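You operate a simulated robot arm through the tools that you are given. There is no shell and no other tool. Be economical: measure what you need, move in short steps, check, and stop when the job is done.

You are at the controls of a simulated robot arm. One attempt, no reset.

Task
Set the blue duct damper lever to 20 DEG and run the unit fan.
Fine: it is inside hatch three; free its grey knob, tighten it after; shut and latch the hatch before the isolator goes on.
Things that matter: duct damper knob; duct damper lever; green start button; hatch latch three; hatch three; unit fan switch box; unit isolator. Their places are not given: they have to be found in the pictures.

Only the result counts: the job must be done as asked and must still hold three seconds after the hand-in. Knocking over, shifting, dropping, spilling or breaking anything else fails it.

Robot
A 7-joint arm with a four-finger gripper, fixed in place. Base frame: the origin is at the foot of the arm, x ahead of it, y to its left, z up. Units: m, degrees, N and s.
With the tool pointing down near the work surface it reaches from about 0.1 to 0.96 m from the base axis. Its first joint turns from -69.0 to 172.0 degrees. Payload 3.67 kg.
The TCP is the grasp point between the finger pads, 0.028 m short of the fingertips. In the tool frame z runs along the fingers and y along their closing line. The gripper opens to 0.112 m. The gripper's body begins 0.073 m behind the TCP.
Orientation is that of the tool frame in the base frame, as [roll, pitch, yaw] about the fixed x, y, z axes, in that order (R = Rz(yaw) Ry(pitch) Rx(roll)). With the fingers straight down and closing along the base's y, the tool's x points along the base's -x, its y along +y and its z along -z.

Tools
- The arm moves only by the tool arm_command. Its argument "commands" is a list of rows, each a list of 7 numbers: the turn, a rotation vector about the base's x, y, z in degrees, then the shift along the base's x, y, z in m, then the closure, from 0 (fully open) to 1 (shut). In form: [[wx, wy, wz, tx, ty, tz, jaw], ...]. A call has 1 to 10 rows; each row is the pose to reach, as a shift and turn from the pose commanded when the call began. Each row takes 0.2 s and may step no farther than 0.05 m and 8.6 degrees from the row before; otherwise, or with a gripper value out of range, the whole call is refused. A pose out of reach is approached as far as the arm can. The call stops where the force on the tool passes 40 N (or 10 N more than at its start, if that is more) or the arm is blocked; 0.2 s more then pass. Each finger halts on what it meets, pressing with about 37 N; the grip force reading is that of the motor and also rises with nothing between the fingers. The clock runs only during rows and for 0.2 s after the last one: add rows that repeat a pose to give the fingers time. It gives the time, the measured TCP pose, the force on the tool (base axes), the opening and the grip force at its end, in the units of the frame above (readings bear some noise), with the torque about the TCP (base axes, N m) and any sound that the robot's microphone picked up, and new pictures: "views" is both (left out), scene, wrist or none.
- Cameras (640 x 400 px; columns grow to the right, rows downward): "scene" is fixed at [0.2206, 0.4986, 1.6843]; the picture's right is [-0.96, -0.29, 0.00], its down [-0.16, 0.53, -0.83] and it looks along [0.24, -0.79, -0.56] (base axes); focal length 310 px, centre (320, 200). "wrist" rides on the gripper at [0.06, -0.018, -0.104] in the tool frame; the picture's right is [0.29, 0.96, 0.00], its down [-0.80, 0.24, -0.55] and it looks along [-0.53, 0.16, 0.83] (tool axes); focal length 234 px, centre (320, 200).
- move_column(by): slides the trunk up (or, below 0, down) by that many m; the arm rides with it, the base frame stays. It gives what a move gives, with no picture.
- point_at(camera, pixels): for up to 12 pixels [column, row] of the newest picture of that camera ("zoom" is the newest enlarged one), the place [x, y, z] in the base frame of the surface seen there, good to about 0.002 m. The clock stands still meanwhile.
- enlarge(camera, box): a new picture of the part [left, top, right, bottom] of that camera's present view, enlarged. The clock stands still meanwhile.
- job_done(): hands the job in; it is judged then, once.

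Work in short steps. Measure before you move; look again where a grasp or a placing could have gone wrong, and mend it. You have 80 turns and 200 pictures in all, those below and enlarged ones among them. Open the gripper and draw the arm clear of the work before you hand the job in, unless the task says otherwise; then end with one line.

The tools are called after "Call:" as name(argument=value, ...) on one line, values as JSON. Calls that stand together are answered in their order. arm_command: Moves the arm, as the interface text tells. Its arguments: {"type":"object","properties":{"commands":{"type":"array"},"views":{"type":"string","enum":["both","scene","wrist","none"]}},"required":["commands"]} The other tools are called the same way: move_column (by) slides the trunk up or down; point_at (camera, pixels) gives the place of the surface under pixels of a picture; enlarge (camera, box) takes an enlarged picture of a part of a camera's view; job_done () hands the job in.

At the start:

```text
time_s: 0.0
ee_pos: [0.5492, -0.4881, 1.2841]
orientation: [180.0, 0.0, -180.0]
force: [0.3, -1.1, -0.5]
ft_torque: [0.02, 0.03, 0.0]
finger_gap: 0.1121
grip_force: 0.1
trunk travel left (down, up): [-0.775, 0.065]
```

scene: 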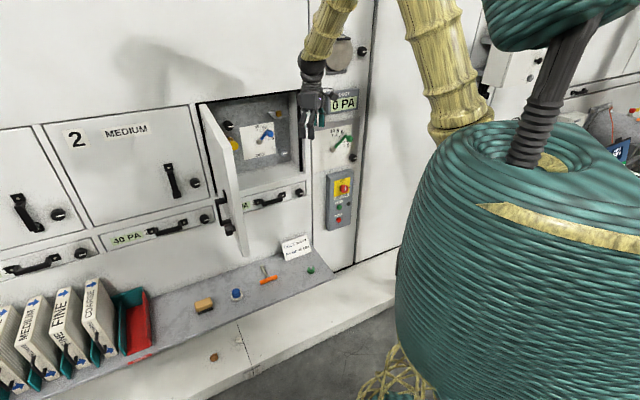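
wrist: 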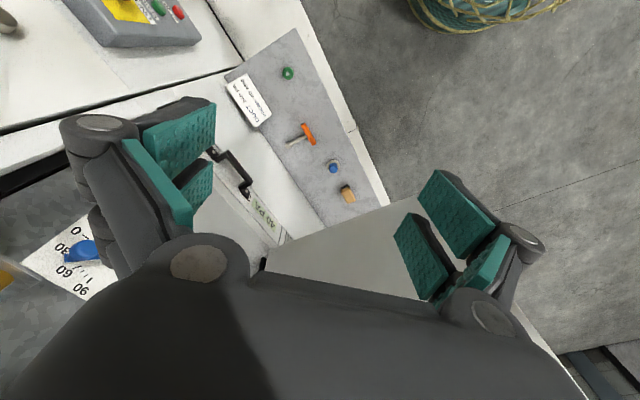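

The scene shows the open hatch three near (260,130), with the blue lever at (265,135) and the switch box at (340,200). I'll enlarge both areas.

Call:
enlarge(camera="scene", box=[190, 80, 318, 160])

Call:
enlarge(camera="scene", box=[200, 80, 376, 260])

```text
5.00 times, centred on (254, 120) of scene
```

zoom: 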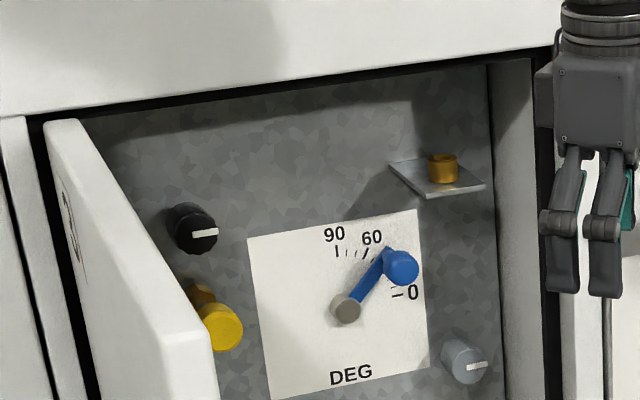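

```text
2.22 times, centred on (288, 170) of scene
```

zoom: 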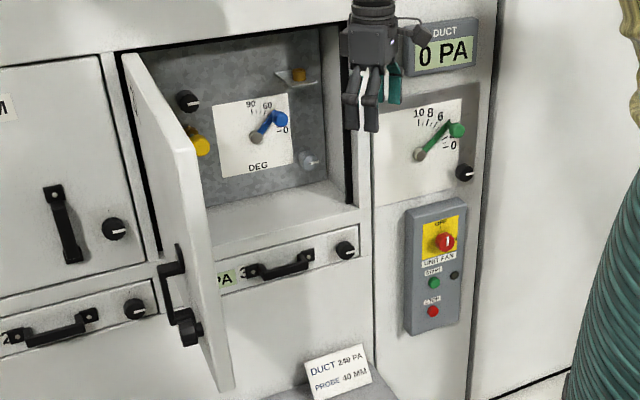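

Now I'll measure points in the latest zoom: dial, hub, lever, knobs, door and switch box.

Call:
point_at(camera="zoom", pixels=[[257, 138], [281, 118], [306, 159], [225, 165], [188, 101], [200, 145], [446, 242], [433, 283], [432, 311], [345, 249], [360, 215], [340, 30]])

Call:
point_at(camera="zoom", pixels=[[140, 60], [235, 385], [189, 335], [170, 262], [185, 200], [220, 388], [125, 65], [135, 200], [297, 75], [410, 215], [285, 268], [454, 274]])

Call:
enlarge(camera="scene", box=[196, 160, 260, 260])

Call:
enlarge(camera="scene", box=[310, 160, 374, 240])

```text
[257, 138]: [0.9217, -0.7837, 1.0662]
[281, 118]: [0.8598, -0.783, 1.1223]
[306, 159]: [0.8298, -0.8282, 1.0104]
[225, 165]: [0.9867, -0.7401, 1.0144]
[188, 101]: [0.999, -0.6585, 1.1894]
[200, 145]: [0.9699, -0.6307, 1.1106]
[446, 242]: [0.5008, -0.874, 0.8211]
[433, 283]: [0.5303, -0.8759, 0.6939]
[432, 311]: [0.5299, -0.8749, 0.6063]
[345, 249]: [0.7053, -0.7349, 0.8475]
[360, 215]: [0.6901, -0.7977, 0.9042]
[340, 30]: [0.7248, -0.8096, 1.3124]
```

```text
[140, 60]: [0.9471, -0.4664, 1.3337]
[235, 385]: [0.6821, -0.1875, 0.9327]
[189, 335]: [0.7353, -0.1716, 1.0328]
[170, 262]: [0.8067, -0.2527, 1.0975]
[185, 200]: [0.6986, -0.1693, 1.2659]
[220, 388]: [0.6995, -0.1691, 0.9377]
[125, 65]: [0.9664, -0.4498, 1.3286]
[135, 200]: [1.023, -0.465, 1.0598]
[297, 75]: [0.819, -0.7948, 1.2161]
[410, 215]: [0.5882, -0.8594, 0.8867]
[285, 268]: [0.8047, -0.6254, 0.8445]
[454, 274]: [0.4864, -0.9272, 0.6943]
```

```text
4.00 times, centred on (228, 210) of scene
```

zoom: 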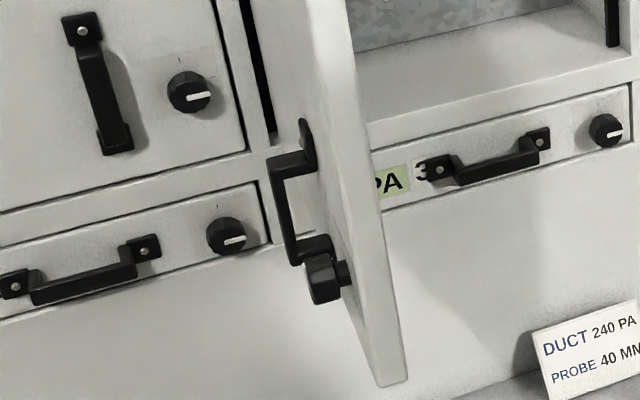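

```text
5.00 times, centred on (342, 200) of scene
```

zoom: 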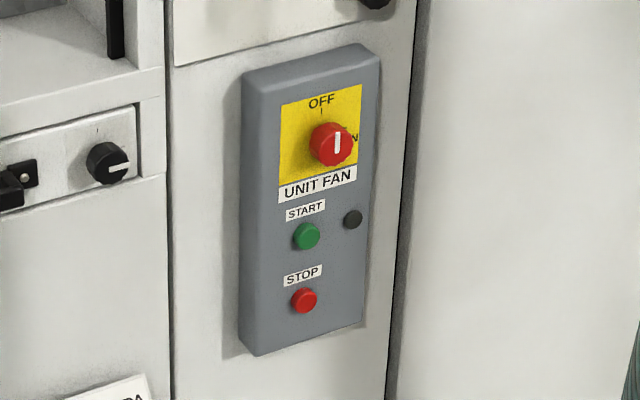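

The wall runs at 45° (normal facing the robot is [-0.707, 0.707, 0]). The hatch door stands open at its left side and the cavity panel is at depth about 1.22. I'll turn the tool to point straight at the wall while backing off a little.

Call:
arm_command(commands=[[-2.932, -7.077, -2.932, -0.006, 0.006, 0, 0], [-5.864, -14.154, -5.864, -0.012, 0.012, 0, 0], [-8.796, -21.231, -8.796, -0.018, 0.018, 0, 0], [-11.728, -28.308, -11.728, -0.024, 0.024, 0, 0], [-14.66, -35.385, -14.66, -0.03, 0.03, 0, 0], [-17.592, -42.462, -17.592, -0.036, 0.036, 0, 0], [-20.524, -49.539, -20.524, -0.042, 0.042, 0, 0], [-23.456, -56.616, -23.456, -0.048, 0.048, 0, 0], [-26.388, -63.693, -26.388, -0.054, 0.054, 0, 0], [-29.32, -70.77, -29.32, -0.06, 0.06, 0, 0]], views="both")

```text
time_s: 2.2
ee_pos: [0.5473, -0.5604, 1.3029]
orientation: [177.8, 68.1, 138.9]
force: [0.0, 0.5, -0.1]
ft_torque: [0.0, 0.0, 0.01]
finger_gap: 0.112
grip_force: 0.1
out of reach, approached as far as the arm can: row 6, 7, 8, 9, 10
trunk travel left (down, up): [-0.775, 0.065]
stopped in row 10: the arm was blocked; the commanded pose is now the measured one
```

scene: 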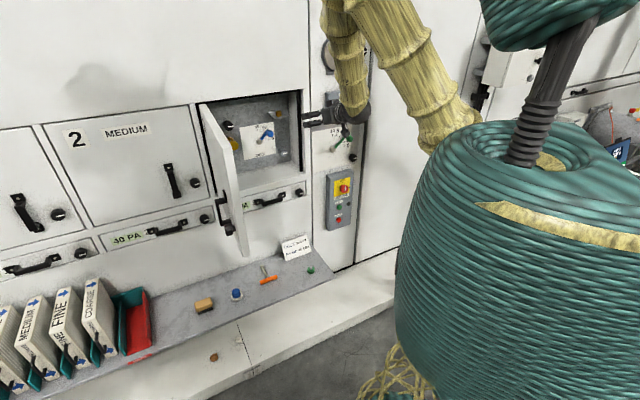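
wrist: 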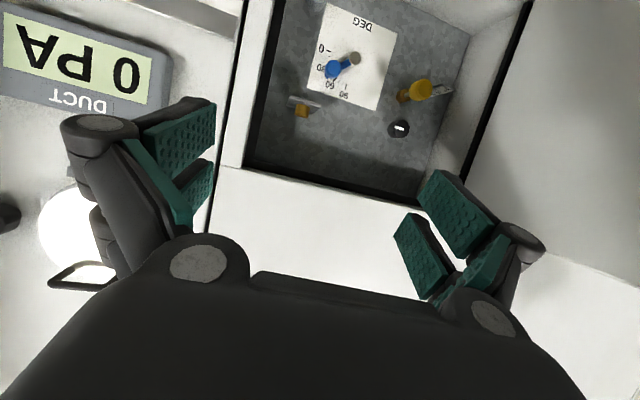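

The forearm hangs from above and the wrist has run out of bend. Lowering the trunk should let the arm reach in more horizontally.

Call:
move_column(by=-0.3)

```text
time_s: 5.2
ee_pos: [0.5458, -0.5578, 1.0043]
orientation: [177.9, 68.3, 138.9]
force: [0.1, -0.2, 0.3]
ft_torque: [0.0, 0.04, 0.01]
finger_gap: 0.1119
grip_force: 0.1
trunk travel left (down, up): [-0.475, 0.365]
```

Now I'll finish the rotation (about 22° left) and back off a bit in front of the cavity.

Call:
arm_command(commands=[[-3.8, -3.9, -1.5, -0.002, 0.027, 0.012, 0], [-7.6, -7.8, -3, -0.004, 0.054, 0.024, 0], [-11.4, -11.7, -4.5, -0.006, 0.08, 0.036, 0], [-15.1, -15.6, -5.9, -0.007, 0.107, 0.05, 0], [-15.1, -15.6, -5.9, -0.007, 0.107, 0.05, 0]], views="both")

```text
time_s: 6.6
ee_pos: [0.4923, -0.6334, 1.0875]
orientation: [158.6, 81.2, 113.7]
force: [-0.5, -0.6, -0.5]
ft_torque: [0.02, -0.03, 0.02]
finger_gap: 0.1121
grip_force: 0.0
out of reach, approached as far as the arm can: row 1, 2, 3, 4, 5
trunk travel left (down, up): [-0.475, 0.365]
stopped in row 5: the arm was blocked; the commanded pose is now the measured one
```

scene: 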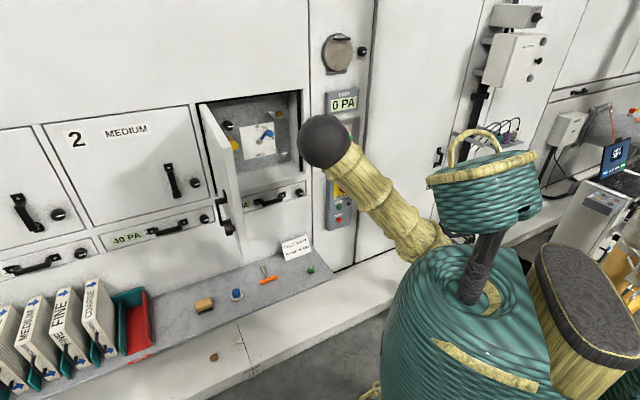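
wrist: 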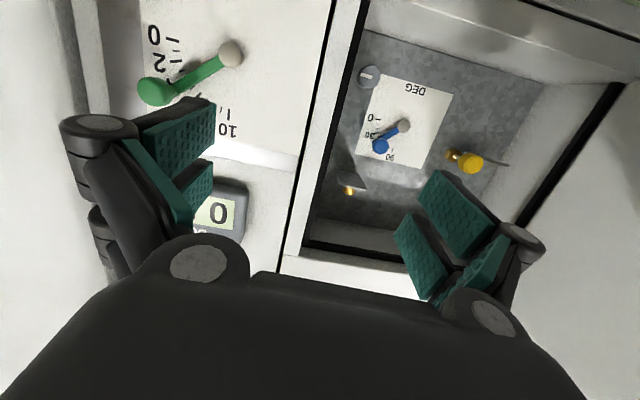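

The solver is hitting a joint limit. I'll measure where the arm's shoulder and elbow lie, to choose a better height and pose.

Call:
point_at(camera="scene", pixels=[[325, 140], [370, 190], [405, 225], [440, 240], [480, 265], [490, 190], [450, 300], [590, 290], [480, 140]])

```text
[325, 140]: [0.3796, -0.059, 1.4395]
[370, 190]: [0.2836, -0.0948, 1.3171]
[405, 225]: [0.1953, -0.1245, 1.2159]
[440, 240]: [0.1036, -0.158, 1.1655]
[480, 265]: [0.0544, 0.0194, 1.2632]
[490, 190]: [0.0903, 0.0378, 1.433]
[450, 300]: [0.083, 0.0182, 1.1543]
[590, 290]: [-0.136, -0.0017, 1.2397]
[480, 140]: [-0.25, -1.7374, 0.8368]
```

The tool is already within 9° of the wanted direction, at depth 0.80. I'll move closer to the cavity, where the arm is less folded, and correct the rest.

Call:
arm_command(commands=[[0, 0, 0, 0.03, 0.015, 0, 0], [0, 0, 0, 0.06, 0.03, 0, 0], [-2, -0.9, 0, 0.09, 0.045, 0, 0], [-5, -2, 0, 0.12, 0.06, 0, 0], [-8, -3.5, -0.1, 0.144, 0.068, 0, 0], [-8, -3.5, -0.1, 0.144, 0.068, 0, 0]], views="both")

```text
time_s: 8.2
ee_pos: [0.5874, -0.6656, 1.1223]
orientation: [164.4, 84.4, 120.2]
force: [0.0, -0.3, -1.3]
ft_torque: [0.02, -0.02, 0.03]
finger_gap: 0.1119
grip_force: 0.1
out of reach, approached as far as the arm can: row 2, 3, 4, 5, 6
trunk travel left (down, up): [-0.475, 0.365]
stopped in row 6: the arm was blocked; the commanded pose is now the measured one
```

scene: 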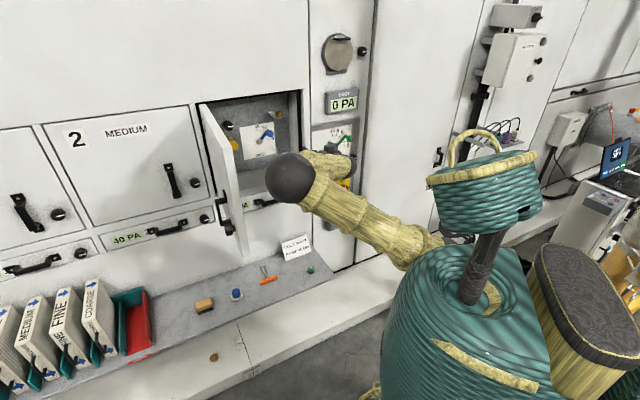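
wrist: 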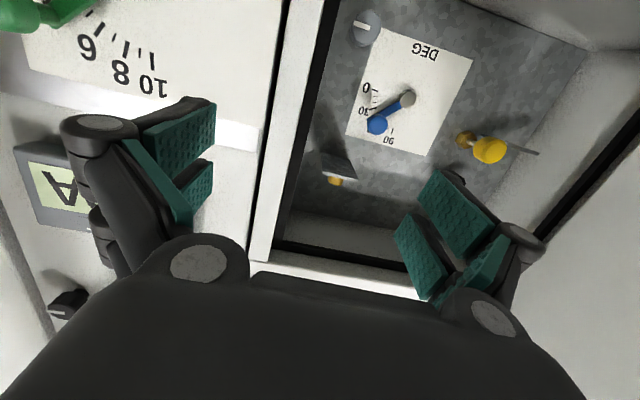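

The elbow has swung out to the left at about (290,178). I'll check how close it is to the door before changing the trunk height.

Call:
point_at(camera="scene", pixels=[[290, 178], [268, 178], [325, 165], [350, 165], [340, 215], [405, 250]])

```text
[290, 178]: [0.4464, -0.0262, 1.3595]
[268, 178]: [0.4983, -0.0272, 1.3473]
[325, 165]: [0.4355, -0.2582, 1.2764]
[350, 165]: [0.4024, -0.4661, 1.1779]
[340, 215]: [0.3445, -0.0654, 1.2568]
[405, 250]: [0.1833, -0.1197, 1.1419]
```

Lowering the trunk another 0.15, then I'll retry the straight pose.

Call:
move_column(by=-0.15)

```text
time_s: 9.9
ee_pos: [0.589, -0.6649, 0.9756]
orientation: [163.7, 84.4, 119.4]
force: [-0.5, 0.0, -0.6]
ft_torque: [-0.01, 0.0, 0.03]
finger_gap: 0.1118
grip_force: 0.0
trunk travel left (down, up): [-0.325, 0.515]
```

Call:
arm_command(commands=[[0, 0, 0, 0.0, 0.0, 0.03, 0], [0, 0, 0, 0.0, 0.0, 0.06, 0], [-1, -0.6, 0, 0.02, 0.015, 0.09, 0], [-2, -1.2, 0, 0.04, 0.03, 0.095, 0], [-3, -1.8, 0, 0.06, 0.045, 0.095, 0], [-5, -3, 0, 0.083, 0.064, 0.095, 0], [-5, -3, 0, 0.083, 0.064, 0.095, 0]], views="both")

```text
time_s: 10.8
ee_pos: [0.6264, -0.6648, 0.928]
orientation: [-150.8, 73.8, 163.2]
force: [-2.3, -0.3, 0.6]
ft_torque: [0.08, 0.03, 0.11]
finger_gap: 0.1119
grip_force: 0.0
trunk travel left (down, up): [-0.325, 0.515]
stopped in row 4: the arm was blocked; the commanded pose is now the measured one
```

scene: 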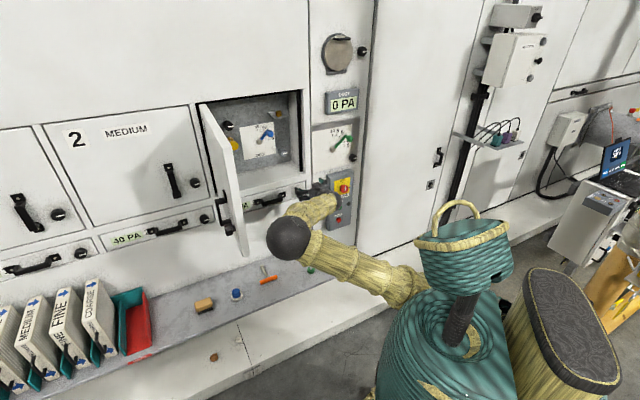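
wrist: 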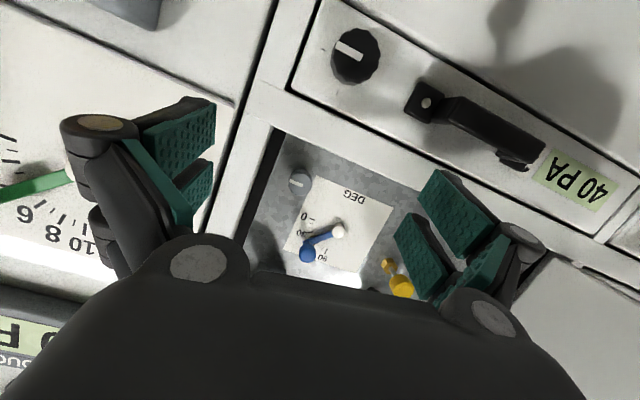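

The solver has switched configuration and no longer reports being out of reach, only that it stopped part way. I'll continue more slowly toward the straight pose.

Call:
arm_command(commands=[[0, 0, 0, -0.02, 0.02, 0, 0], [-0.6, -2.0, 0, -0.02, 0.03, 0.02, 0], [-1.2, -4, 0.2, -0.02, 0.04, 0.04, 0], [-1.8, -6, 0.4, -0.01, 0.045, 0.06, 0], [-2.4, -8, 0.5, 0, 0.05, 0.08, 0], [-3, -10, 0.6, 0.01, 0.055, 0.1, 0], [-3.6, -12, 0.7, 0.02, 0.06, 0.12, 0], [-4.5, -15.5, 1, 0.04, 0.063, 0.142, 0], [-4.5, -15.5, 1, 0.045, 0.063, 0.142, 0]], views="both")

```text
time_s: 11.6
ee_pos: [0.6032, -0.642, 0.8598]
orientation: [-145.2, 67.0, 167.7]
force: [0.4, 0.6, 0.0]
ft_torque: [0.01, 0.04, 0.01]
finger_gap: 0.1122
grip_force: 0.1
out of reach, approached as far as the arm can: row 3
trunk travel left (down, up): [-0.325, 0.515]
stopped in row 3: the arm was blocked; the commanded pose is now the measured one
```

scene: 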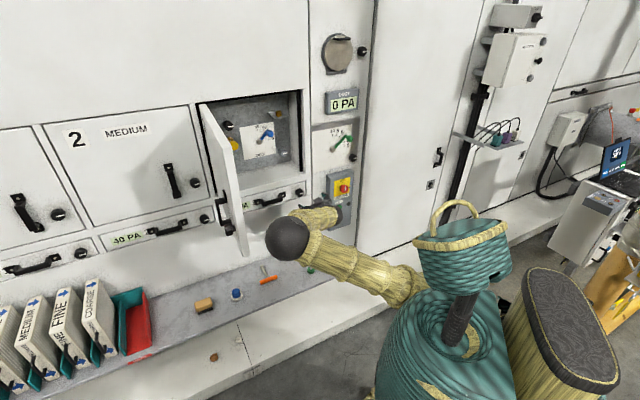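
wrist: 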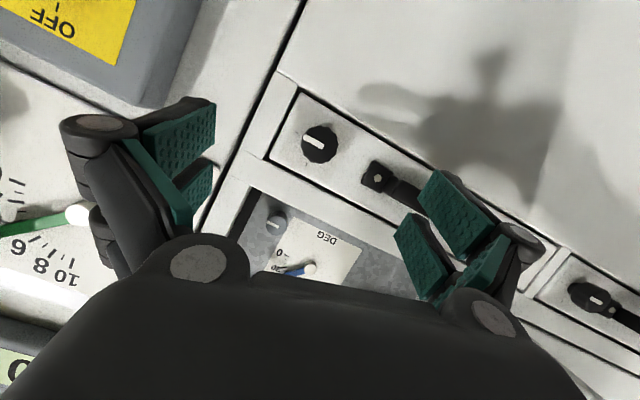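

The arm is stuck in a folded, elbow-out branch. I'll unwind to the tool-down pose, farther from the wall, and later tilt up from there with a lower trunk and the arm more stretched.

Call:
arm_command(commands=[[3.78, 6.17, 3.1, -0.015, 0.017, 0.0, 0], [7.56, 12.34, 6.2, -0.03, 0.034, 0.0, 0], [11.34, 18.5, 9.3, -0.045, 0.051, 0.01, 0], [15.1, 24.7, 12.4, -0.06, 0.068, 0.02, 0], [18.9, 30.8, 15.5, -0.075, 0.085, 0.03, 0], [22.7, 37.0, 18.6, -0.09, 0.1, 0.04, 0], [26.5, 43.2, 21.7, -0.1, 0.115, 0.05, 0], [30.2, 49.4, 24.8, -0.11, 0.13, 0.05, 0], [34, 55.5, 27.9, -0.12, 0.15, 0.05, 0], [37.8, 61.7, 31, -0.13, 0.17, 0.05, 0]], views="both")

```text
time_s: 12.4
ee_pos: [0.5336, -0.6017, 0.7714]
orientation: [-156.2, 33.8, 166.3]
force: [-0.1, -0.9, 0.6]
ft_torque: [0.03, -0.01, 0.02]
finger_gap: 0.112
grip_force: 0.0
trunk travel left (down, up): [-0.325, 0.515]
stopped in row 4: the arm was blocked; the commanded pose is now the measured one
```

scene: 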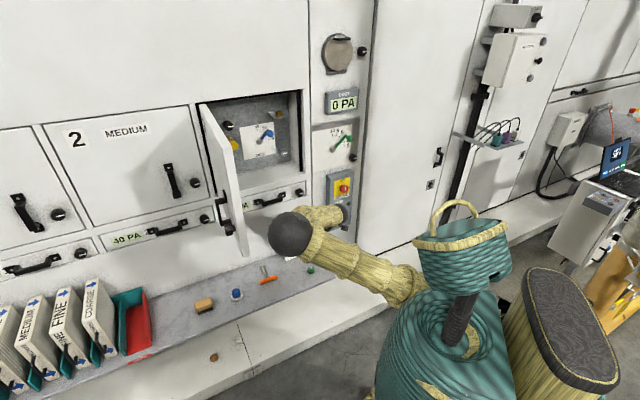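
wrist: 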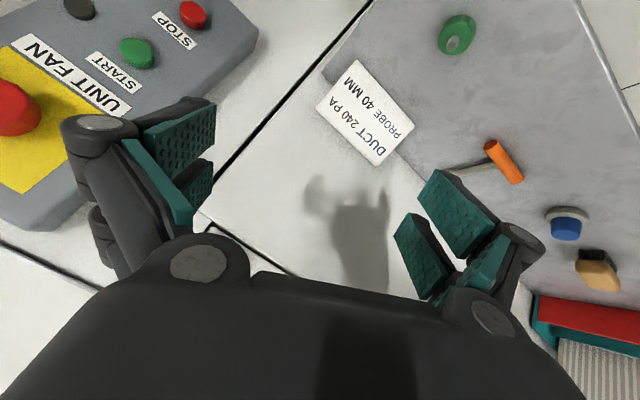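

Continuing the unwind toward tool-down, without pulling nearer the base.

Call:
arm_command(commands=[[3.78, 6.17, 3.1, 0, 0, 0.01, 0], [7.56, 12.34, 6.2, 0, 0.0, 0.02, 0], [11.34, 18.5, 9.3, 0, 0.0, 0.03, 0], [15.1, 24.7, 12.4, 0, 0.0, 0.05, 0], [18.9, 30.8, 15.5, 0, 0, 0.07, 0], [20, 34.0, 16.5, 0, 0, 0.09, 0], [20, 34, 16.5, 0, 0, 0.11, 0]], views="scene")

```text
time_s: 14.1
ee_pos: [0.5348, -0.5979, 0.8838]
orientation: [-171.9, -2.6, 179.1]
force: [-0.3, -0.1, 0.0]
ft_torque: [-0.02, -0.01, 0.01]
finger_gap: 0.1121
grip_force: 0.0
trunk travel left (down, up): [-0.325, 0.515]
```

scene: 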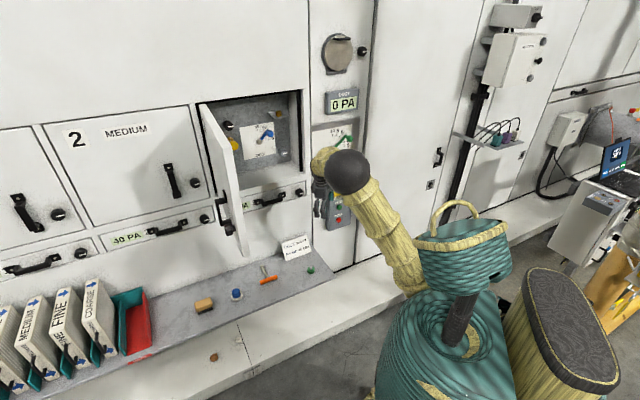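

Unwound: the tool points down and the elbow is up in the arm's plane. Now I'll yaw the tool −45° so the tilt axis is parallel to the wall, and shift to the hatch's middle.

Call:
arm_command(commands=[[0, 0, -7.5, 0.009, 0.02, 0.01, 0], [0, 0, -15, 0.018, 0.04, 0.02, 0], [0, 0, -22.5, 0.027, 0.06, 0.03, 0], [0, 0, -30, 0.036, 0.08, 0.04, 0], [0, 0, -37.5, 0.045, 0.1, 0.05, 0], [0, 0, -45, 0.053, 0.123, 0.06, 0], [0, 0, -45, 0.053, 0.123, 0.06, 0]], views="scene")

```text
time_s: 15.7
ee_pos: [0.5886, -0.4744, 0.9432]
orientation: [-171.8, -2.4, 134.0]
force: [0.6, -0.1, -0.2]
ft_torque: [0.0, 0.02, -0.02]
finger_gap: 0.1119
grip_force: 0.1
trunk travel left (down, up): [-0.325, 0.515]
```

scene: 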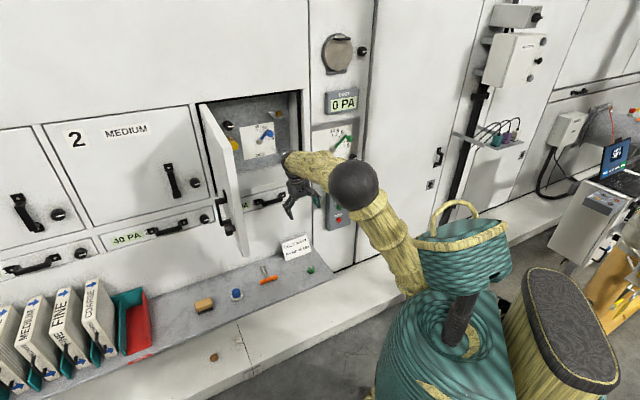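

A clean in-plane pose. Now I'll tilt up about the wall-parallel axis, keeping the wrist roughly in place.

Call:
arm_command(commands=[[-5.66, -5.66, 0, 0.018, -0.018, 0.002, 0], [-11.3, -11.3, 0, 0.035, -0.035, 0.007, 0], [-17, -17, 0, 0.052, -0.052, 0.016, 0], [-22.6, -22.6, 0, 0.067, -0.067, 0.027, 0], [-28.3, -28.3, 0, 0.082, -0.082, 0.042, 0], [-33.9, -33.9, 0, 0.095, -0.095, 0.06, 0], [-39.6, -39.6, 0, 0.105, -0.105, 0.079, 0], [-45.2, -45.2, 0, 0.114, -0.114, 0.101, 0], [-45.2, -45.2, 0, 0.114, -0.114, 0.101, 0]], views="both")

```text
time_s: 17.6
ee_pos: [0.698, -0.5984, 1.042]
orientation: [-176.3, 61.0, 130.3]
force: [-0.2, -0.2, -0.2]
ft_torque: [0.02, -0.03, 0.02]
finger_gap: 0.1121
grip_force: 0.1
trunk travel left (down, up): [-0.325, 0.515]
```

scene: 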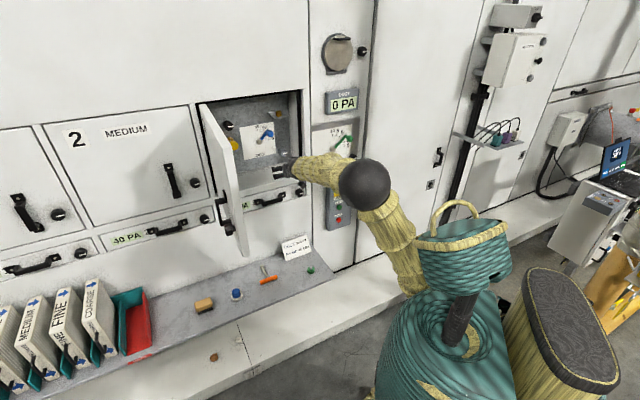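
wrist: 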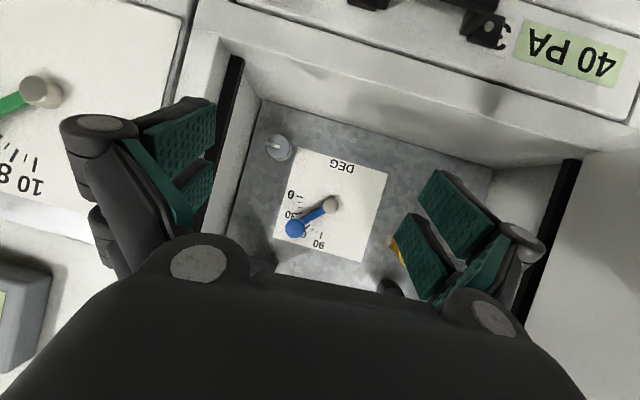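

Working well. About 30° remains, so I'll finish to horizontal.

Call:
arm_command(commands=[[-5.2, -5.1, 2, 0.005, -0.005, 0.015, 0], [-10.4, -10.2, 4.1, 0.01, -0.01, 0.03, 0], [-15.5, -15.3, 6.2, 0.012, -0.012, 0.045, 0], [-20.7, -20.4, 8.2, 0.012, -0.012, 0.06, 0], [-20.7, -20.4, 8.2, 0.012, -0.012, 0.06, 0]], views="both")

```text
time_s: 18.9
ee_pos: [0.715, -0.6014, 1.1045]
orientation: [-60.5, 88.5, -105.6]
force: [-0.4, -0.4, -0.5]
ft_torque: [-0.02, -0.03, 0.01]
finger_gap: 0.112
grip_force: 0.2
trunk travel left (down, up): [-0.325, 0.515]
```

scene: 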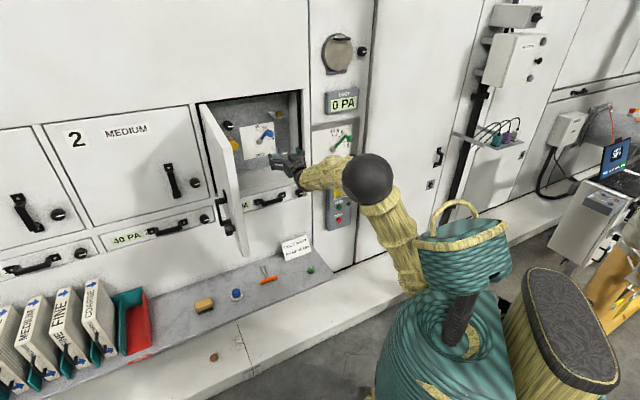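
wrist: 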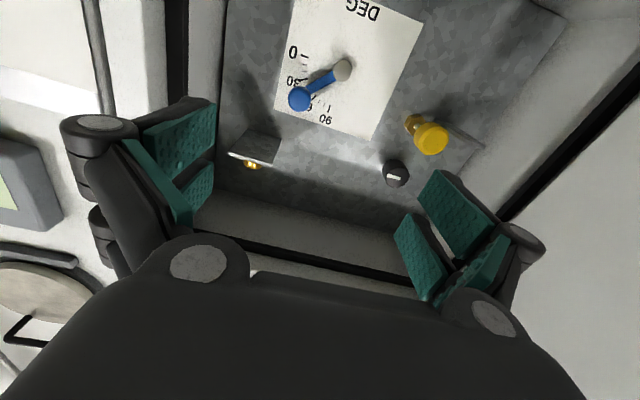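

The tool is now exactly horizontal. I'll lower it 0.09 so the wrist camera sees the dial and grey knob squarely.

Call:
arm_command(commands=[[0, 0, 0, 0, 0, -0.03, 0], [0, 0, 0, 0, 0, -0.06, 0], [0, 0, 0, 0, 0, -0.09, 0], [0, 0, 0, 0, 0, -0.09, 0]], views="wrist")

Call:
enlarge(camera="wrist", box=[220, 40, 440, 220])

```text
time_s: 19.9
ee_pos: [0.7154, -0.5995, 1.0162]
orientation: [-63.2, 88.6, -108.2]
force: [0.1, 0.3, 0.1]
ft_torque: [0.0, 0.0, -0.02]
finger_gap: 0.1121
grip_force: 0.0
trunk travel left (down, up): [-0.325, 0.515]
```

wrist: 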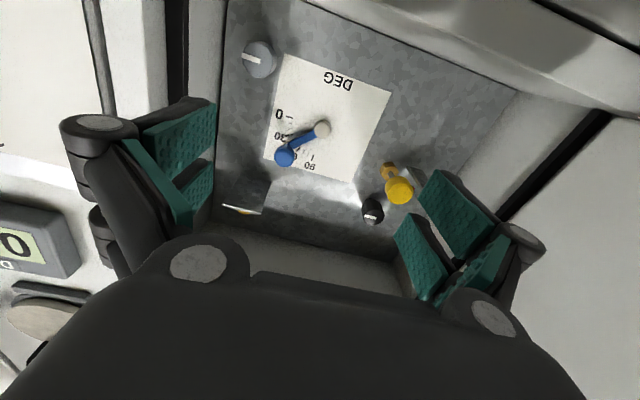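

```text
2.22 times, centred on (330, 130) of wrist
```

zoom: 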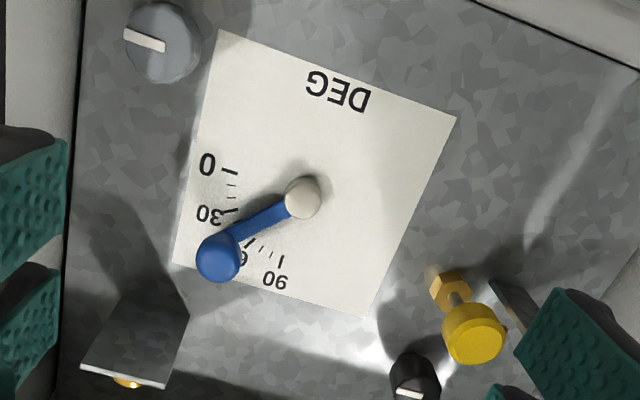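

The grey pointer knob is at zoom (165,43). I'll zoom in on the dial ticks and measure them.

Call:
enlarge(camera="wrist", box=[260, 85, 350, 185])

Call:
enlarge(camera="wrist", box=[230, 30, 300, 90])

```text
4.00 times, centred on (305, 135) of wrist
```

zoom: 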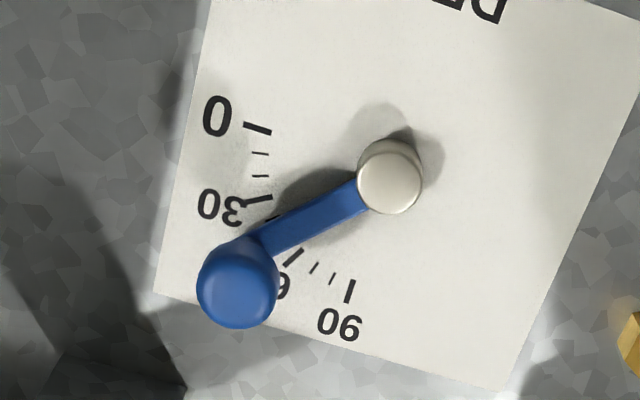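

```text
6.67 times, centred on (265, 60) of wrist
```

zoom: 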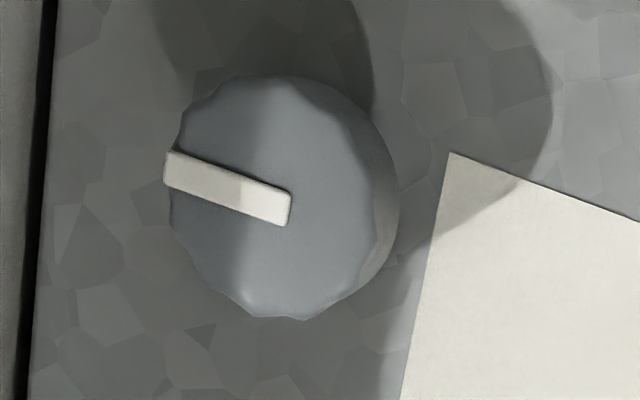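

Measuring the knob in this zoom and the dial in the wrist picture (full-frame pixels).

Call:
point_at(camera="zoom", pixels=[[280, 200], [175, 170], [200, 120], [285, 85], [360, 250], [250, 310], [500, 60], [20, 200], [100, 300], [80, 100]])

Call:
point_at(camera="wrist", pixels=[[322.5, 129], [284, 156], [289.5, 117], [290.2, 123.5], [290.3, 129], [289.8, 134.7], [298.3, 149], [312.5, 157.5], [305, 141], [330, 90], [250, 60], [396, 190]])

```text
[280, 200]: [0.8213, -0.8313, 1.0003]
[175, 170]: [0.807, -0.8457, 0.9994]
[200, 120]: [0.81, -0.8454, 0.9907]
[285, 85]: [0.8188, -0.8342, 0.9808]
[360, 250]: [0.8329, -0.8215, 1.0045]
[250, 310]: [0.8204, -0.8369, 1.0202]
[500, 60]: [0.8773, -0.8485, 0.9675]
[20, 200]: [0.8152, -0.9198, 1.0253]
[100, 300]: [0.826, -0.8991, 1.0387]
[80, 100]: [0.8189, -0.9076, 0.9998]
```

```text
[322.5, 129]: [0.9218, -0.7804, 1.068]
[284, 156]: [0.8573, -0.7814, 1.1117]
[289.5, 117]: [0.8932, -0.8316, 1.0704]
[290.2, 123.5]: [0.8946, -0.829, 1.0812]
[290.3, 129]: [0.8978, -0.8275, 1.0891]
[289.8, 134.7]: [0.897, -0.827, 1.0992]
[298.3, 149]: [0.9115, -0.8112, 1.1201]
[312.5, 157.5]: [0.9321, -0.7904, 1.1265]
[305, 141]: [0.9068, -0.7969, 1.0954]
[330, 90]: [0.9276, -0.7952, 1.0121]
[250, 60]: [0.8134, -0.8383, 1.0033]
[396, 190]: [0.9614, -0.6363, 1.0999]
```

Dial pivot: u=−0.100, z=1.069. The ticks are linear and the lever is near 45°. The grey knob's centre is at u≈0.007, d≈1.169 (face), z≈1.000, radius 0.02. Before gripping it I'll check the cavity floor and side walls, and test the wrist roll in free space.

Call:
point_at(camera="wrist", pixels=[[450, 15], [520, 60], [600, 90], [212, 30], [185, 30], [160, 60], [235, 200], [262, 195], [230, 30], [560, 150]])

Call:
arm_command(commands=[[5.7, -5.7, 0, -0.01, 0.01, 0, 0], [11.4, -11.4, 0, -0.02, 0.02, 0, 0], [17, -17, 0, -0.02, 0.02, 0, 0], [22.7, -22.7, 0, -0.02, 0.02, 0, 0], [28.3, -28.3, 0, -0.02, 0.02, 0, 0], [33.9, -33.9, 0, -0.02, 0.02, 0, 0], [39.6, -39.6, 0, -0.02, 0.02, 0, 0], [45.3, -45.3, 0, -0.02, 0.02, 0, 0], [51, -51, 0, -0.02, 0.02, 0, 0], [56.6, -56.6, 0, -0.02, 0.02, 0, 0]], views="both")

```text
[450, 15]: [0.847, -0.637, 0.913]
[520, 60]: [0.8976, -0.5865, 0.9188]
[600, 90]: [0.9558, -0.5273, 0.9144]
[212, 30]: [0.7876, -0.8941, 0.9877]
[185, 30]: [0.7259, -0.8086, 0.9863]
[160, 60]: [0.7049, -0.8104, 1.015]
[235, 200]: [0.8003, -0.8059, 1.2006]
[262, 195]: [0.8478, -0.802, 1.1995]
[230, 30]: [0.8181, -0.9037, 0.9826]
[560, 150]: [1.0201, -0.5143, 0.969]
```

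```text
time_s: 22.1
ee_pos: [0.696, -0.5827, 1.0139]
orientation: [90.2, 11.0, 44.3]
force: [0.6, 0.3, 0.0]
ft_torque: [-0.02, -0.03, 0.03]
finger_gap: 0.1121
grip_force: 0.0
trunk travel left (down, up): [-0.325, 0.515]
```

scene: 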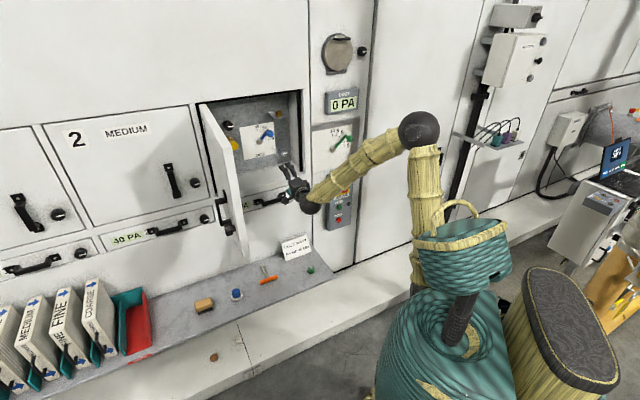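
wrist: 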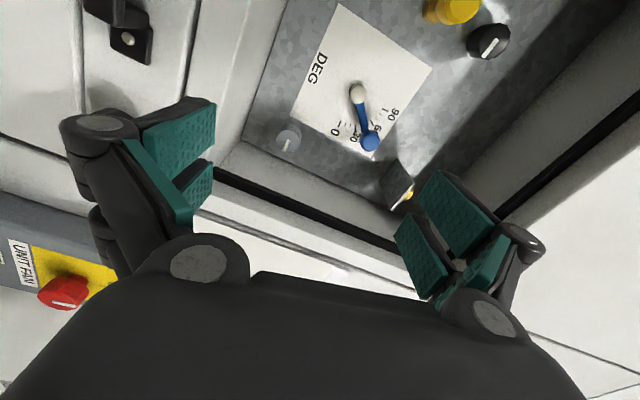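

Roll works: the body clears the floor (z 0.915) and the right jamb (u 0.058). I'll roll 60° further clockwise to leave room for a counter-clockwise knob turn, moving in front of the grey knob with the jaw partly closed.

Call:
arm_command(commands=[[6.05, -6.05, 0, 0, -0.018, -0.002, 0.1], [12.1, -12.1, 0, 0, -0.036, -0.004, 0.2], [18.15, -18.15, 0, 0, -0.054, -0.006, 0.3], [24.2, -24.2, 0, 0, -0.072, -0.008, 0.4], [30.2, -30.2, 0, 0.001, -0.09, -0.01, 0.46], [36.3, -36.3, 0, 0.002, -0.108, -0.012, 0.46], [42.3, -42.3, 0, 0.002, -0.125, -0.0135, 0.46], [42.3, -42.3, 0, 0.002, -0.125, -0.0135, 0.46]], views="both")

```text
time_s: 23.9
ee_pos: [0.698, -0.7062, 1.0012]
orientation: [91.1, -48.7, 44.0]
force: [0.3, -0.1, 0.3]
ft_torque: [-0.02, -0.01, 0.02]
finger_gap: 0.0605
grip_force: 0.0
trunk travel left (down, up): [-0.325, 0.515]
```

scene: 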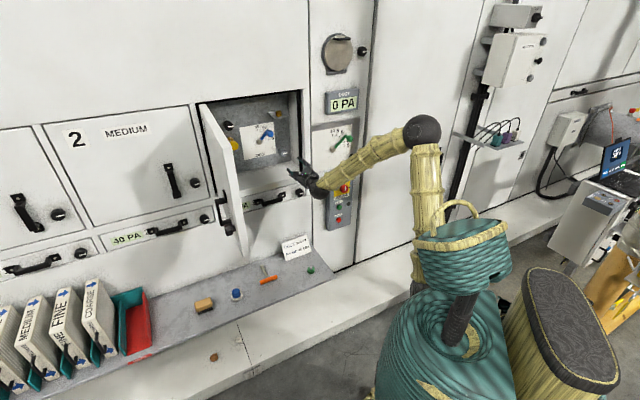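
wrist: 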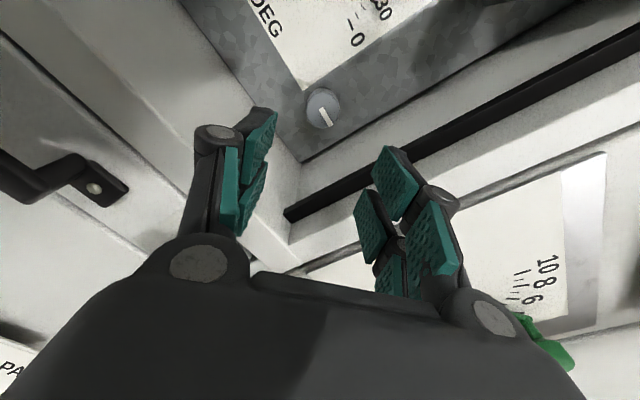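

Aligned with the knob. I'll back the roll off 15° for jamb clearance and advance until the tips overlap the knob by about 17 mm, keeping the jaw at 0.06.

Call:
arm_command(commands=[[-5.3, 5.3, 0, 0.02, -0.022, 0, 0.46], [-10.6, 10.6, 0, 0.045, -0.047, -0.001, 0.46], [-10.6, 10.6, 0, 0.07, -0.072, -0.001, 0.46], [-10.6, 10.6, 0, 0.095, -0.097, -0.001, 0.46], [-10.6, 10.6, 0, 0.115, -0.117, -0.001, 0.46], [-10.6, 10.6, 0, 0.115, -0.117, -0.001, 0.46]], views="both")

```text
time_s: 25.2
ee_pos: [0.8125, -0.8257, 1.001]
orientation: [90.6, -33.6, 44.3]
force: [0.2, -0.3, -0.1]
ft_torque: [0.0, -0.01, -0.03]
finger_gap: 0.0604
grip_force: 0.0
trunk travel left (down, up): [-0.325, 0.515]
```

scene: 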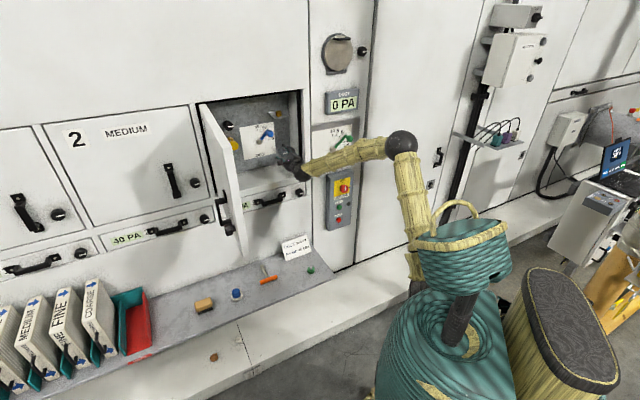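
wrist: 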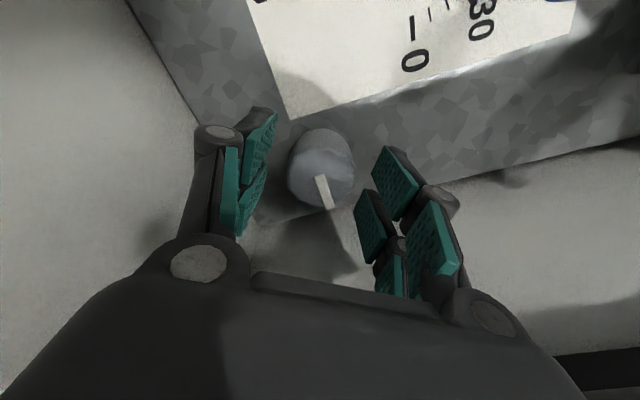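

The knob sits between the fingers at about (322,170). I'll close on it.

Call:
arm_command(commands=[[0, 0, 0, 0, 0, 0, 0.6], [0, 0, 0, 0, 0, 0, 0.8], [0, 0, 0, 0, 0, 0, 0.8], [0, 0, 0, 0, 0, 0, 0.8]], views="wrist")

```text
time_s: 26.2
ee_pos: [0.8121, -0.8272, 1.0001]
orientation: [90.6, -33.7, 44.3]
force: [7.8, -14.1, 11.8]
ft_torque: [0.01, 0.02, -0.76]
finger_gap: 0.0383
grip_force: 44.8
trunk travel left (down, up): [-0.325, 0.515]
```

wrist: 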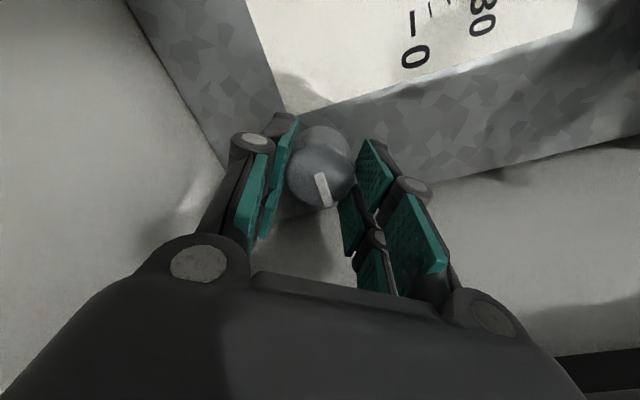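

Gripped (gap 0.038). I'll turn counter-clockwise 24° and watch the pointer and torque.

Call:
arm_command(commands=[[-2.8, 2.8, 0, 0, 0, 0.001, 0.8], [-5.7, 5.7, 0, 0, 0, 0.001, 0.8], [-8.5, 8.5, 0, 0, 0, 0.001, 0.8], [-11.3, 11.3, 0, 0, 0, 0.001, 0.8], [-14.1, 14.1, 0, 0, 0, 0.001, 0.8], [-17, 17, 0, 0, 0, 0.001, 0.8]], views="wrist")

```text
time_s: 27.6
ee_pos: [0.8118, -0.8256, 1.0]
orientation: [90.4, -9.6, 44.3]
force: [19.8, -24.7, 17.5]
ft_torque: [-0.28, -0.28, -0.08]
finger_gap: 0.0377
grip_force: 44.9
trunk travel left (down, up): [-0.325, 0.515]
```

wrist: 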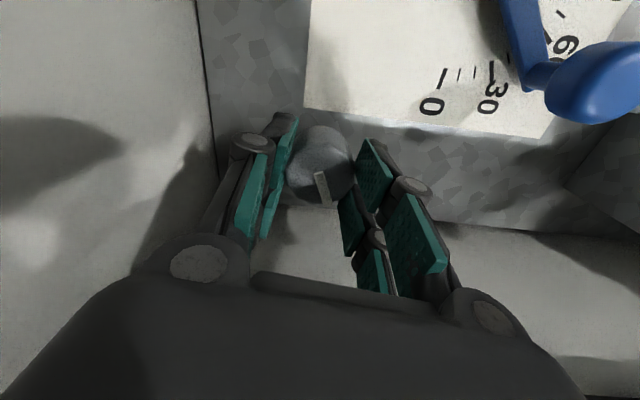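

The knob follows (the pointer is fixed relative to the fingers), but the sideways force is growing. I'll ease the position slightly to relieve it.

Call:
arm_command(commands=[[0, 0, 0, 0.001, -0.001, 0, 0.8], [0, 0, 0, 0.0015, -0.0015, 0, 0.8]], views="none")

```text
time_s: 28.2
ee_pos: [0.8124, -0.8261, 1.0]
orientation: [90.6, -9.7, 44.3]
force: [0.5, -13.4, 5.8]
ft_torque: [-0.13, -0.06, 0.52]
finger_gap: 0.0374
grip_force: 45.1
trunk travel left (down, up): [-0.325, 0.515]
```

Moving 1.5 mm forward relieved it. Continuing counter-clockwise another 40°.

Call:
arm_command(commands=[[-2.8, 2.8, 0, 0, 0, 0.001, 0.8], [-5.7, 5.7, 0, 0.0, -0.0005, 0.001, 0.8], [-8.5, 8.5, 0, 0.0005, -0.0005, 0.001, 0.8], [-11.3, 11.3, 0, 0.0005, -0.0005, 0.001, 0.8], [-14.1, 14.1, 0, 0.0005, -0.0005, 0.001, 0.8], [-17, 17, 0, 0.001, -0.001, 0.001, 0.8], [-19.8, 19.8, 0, 0.001, -0.001, 0.001, 0.8], [-22.6, 22.6, 0, 0.001, -0.001, 0.001, 0.8], [-25.5, 25.5, 0, 0.001, -0.001, 0.001, 0.8], [-28.3, 28.3, 0, 0.001, -0.001, 0.001, 0.8]], views="wrist")

```text
time_s: 30.0
ee_pos: [0.8135, -0.8259, 0.9997]
orientation: [90.2, 20.9, 44.3]
force: [-11.9, 1.7, -1.9]
ft_torque: [0.08, 0.02, -1.02]
finger_gap: 0.0378
grip_force: 44.7
trunk travel left (down, up): [-0.325, 0.515]
stopped in row 8: the force on the tool passed its limit at 40 N (the readings are from after the stop); the commanded pose is now the measured one
```

wrist: 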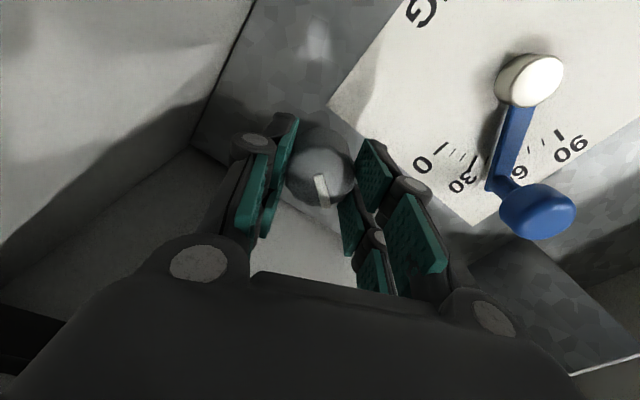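

54° turned so far and the force was released by the stop. Continuing in pure rotation.

Call:
arm_command(commands=[[-2.8, 2.8, 0, 0, 0, 0, 0.8], [-5.7, 5.7, 0, 0.0, 0, 0, 0.8], [-8.5, 8.5, 0, 0, 0, 0, 0.8], [-11.3, 11.3, 0, 0, 0, 0, 0.8], [-14.1, 14.1, 0, 0, 0, 0, 0.8], [-17, 17, 0, 0, 0, 0, 0.8]], views="wrist")

```text
time_s: 31.4
ee_pos: [0.8132, -0.8276, 1.0001]
orientation: [89.8, 45.1, 44.2]
force: [-14.0, 2.2, -3.7]
ft_torque: [-0.05, -0.06, -0.84]
finger_gap: 0.0377
grip_force: 45.3
trunk travel left (down, up): [-0.325, 0.515]
```

wrist: 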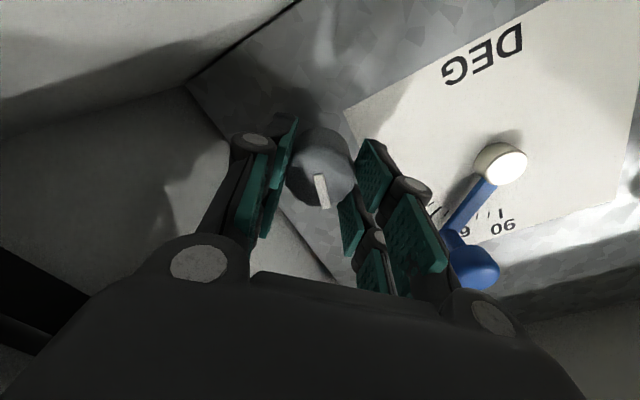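

79° turned with no stop felt. I'll add 12° more to reach about 90°.

Call:
arm_command(commands=[[-2.8, 2.8, 0, 0, 0, 0, 0.8], [-5.7, 5.7, 0, 0.0, 0, 0, 0.8], [-8.7, 8.7, 0, 0, 0, 0, 0.8], [-8.7, 8.7, 0, 0, 0, 0, 0.8]], views="both")

```text
time_s: 32.4
ee_pos: [0.8135, -0.827, 1.0]
orientation: [89.6, 57.0, 44.1]
force: [-15.6, 4.6, 4.4]
ft_torque: [11.55, 4.09, -3.9]
finger_gap: 0.0377
grip_force: 44.8
trunk travel left (down, up): [-0.325, 0.515]
```

scene: 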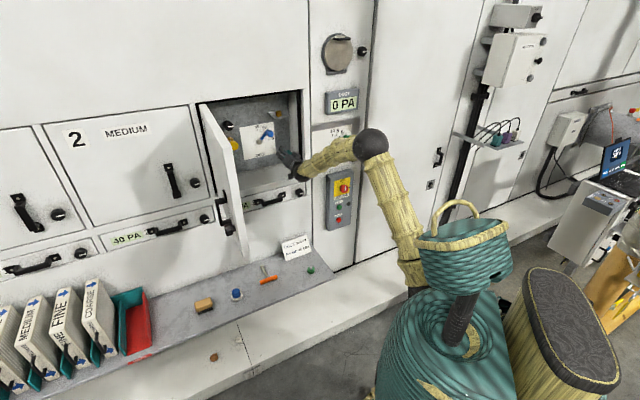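
wrist: 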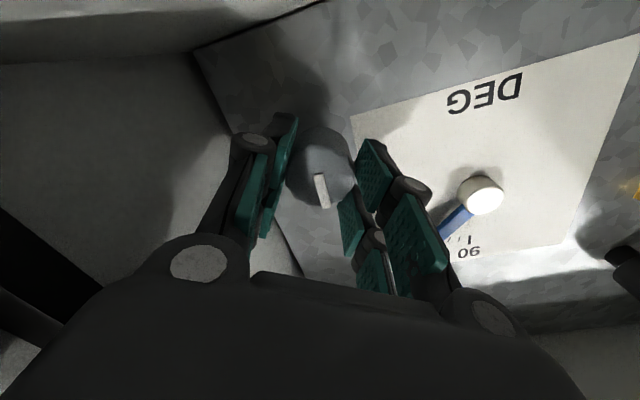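

The torque jumped, so it is either at the knob's end stop or the body is touching the jamb. I'll back off 3°, open, and retreat to look.

Call:
arm_command(commands=[[2.1, -2.1, 0, 0, 0, 0, 0.8], [2.1, -2.1, 0, 0, 0, 0, 0.55], [2.1, -2.1, 0, 0, 0, 0, 0.46], [2.1, -2.1, 0, -0.02, 0.02, 0, 0.46], [2.1, -2.1, 0, -0.05, 0.05, 0, 0.46], [2.1, -2.1, 0, -0.085, 0.085, 0, 0.46], [2.1, -2.1, 0, -0.115, 0.115, 0, 0.46]], views="both")

Call:
enlarge(camera="scene", box=[230, 100, 310, 150])

```text
time_s: 34.0
ee_pos: [0.699, -0.7108, 1.0003]
orientation: [89.4, 54.6, 44.0]
force: [-0.2, -1.4, 0.0]
ft_torque: [0.01, 0.02, -0.03]
finger_gap: 0.0605
grip_force: 0.0
trunk travel left (down, up): [-0.325, 0.515]
```

scene: 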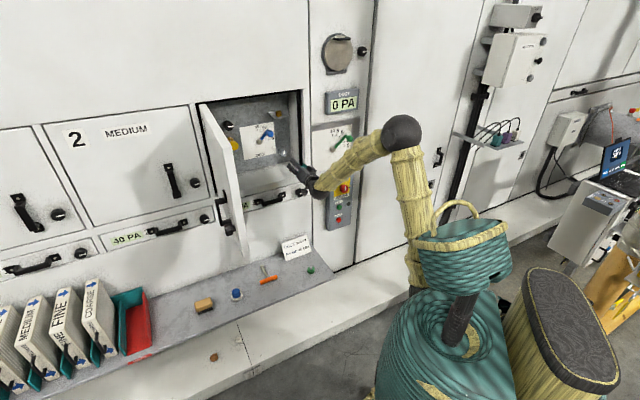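
wrist: 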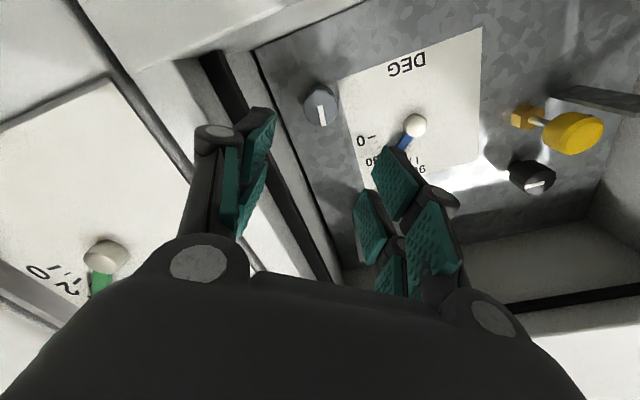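

```text
8.00 times, centred on (270, 125) of scene
```

zoom: 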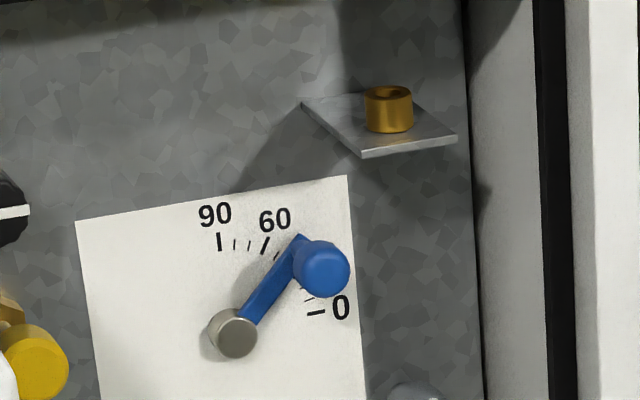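

The grey knob's pointer now points up (90° turned). Next is the blue lever: I'll measure its knob precisely.

Call:
point_at(camera="zoom", pixels=[[322, 268], [300, 265], [346, 270], [325, 245], [322, 292], [235, 336], [270, 298]])

```text
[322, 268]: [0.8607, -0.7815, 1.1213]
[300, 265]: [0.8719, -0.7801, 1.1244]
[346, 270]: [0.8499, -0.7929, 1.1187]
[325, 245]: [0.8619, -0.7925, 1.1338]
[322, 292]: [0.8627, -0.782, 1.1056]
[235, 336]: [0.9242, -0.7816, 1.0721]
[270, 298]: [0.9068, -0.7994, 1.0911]
```

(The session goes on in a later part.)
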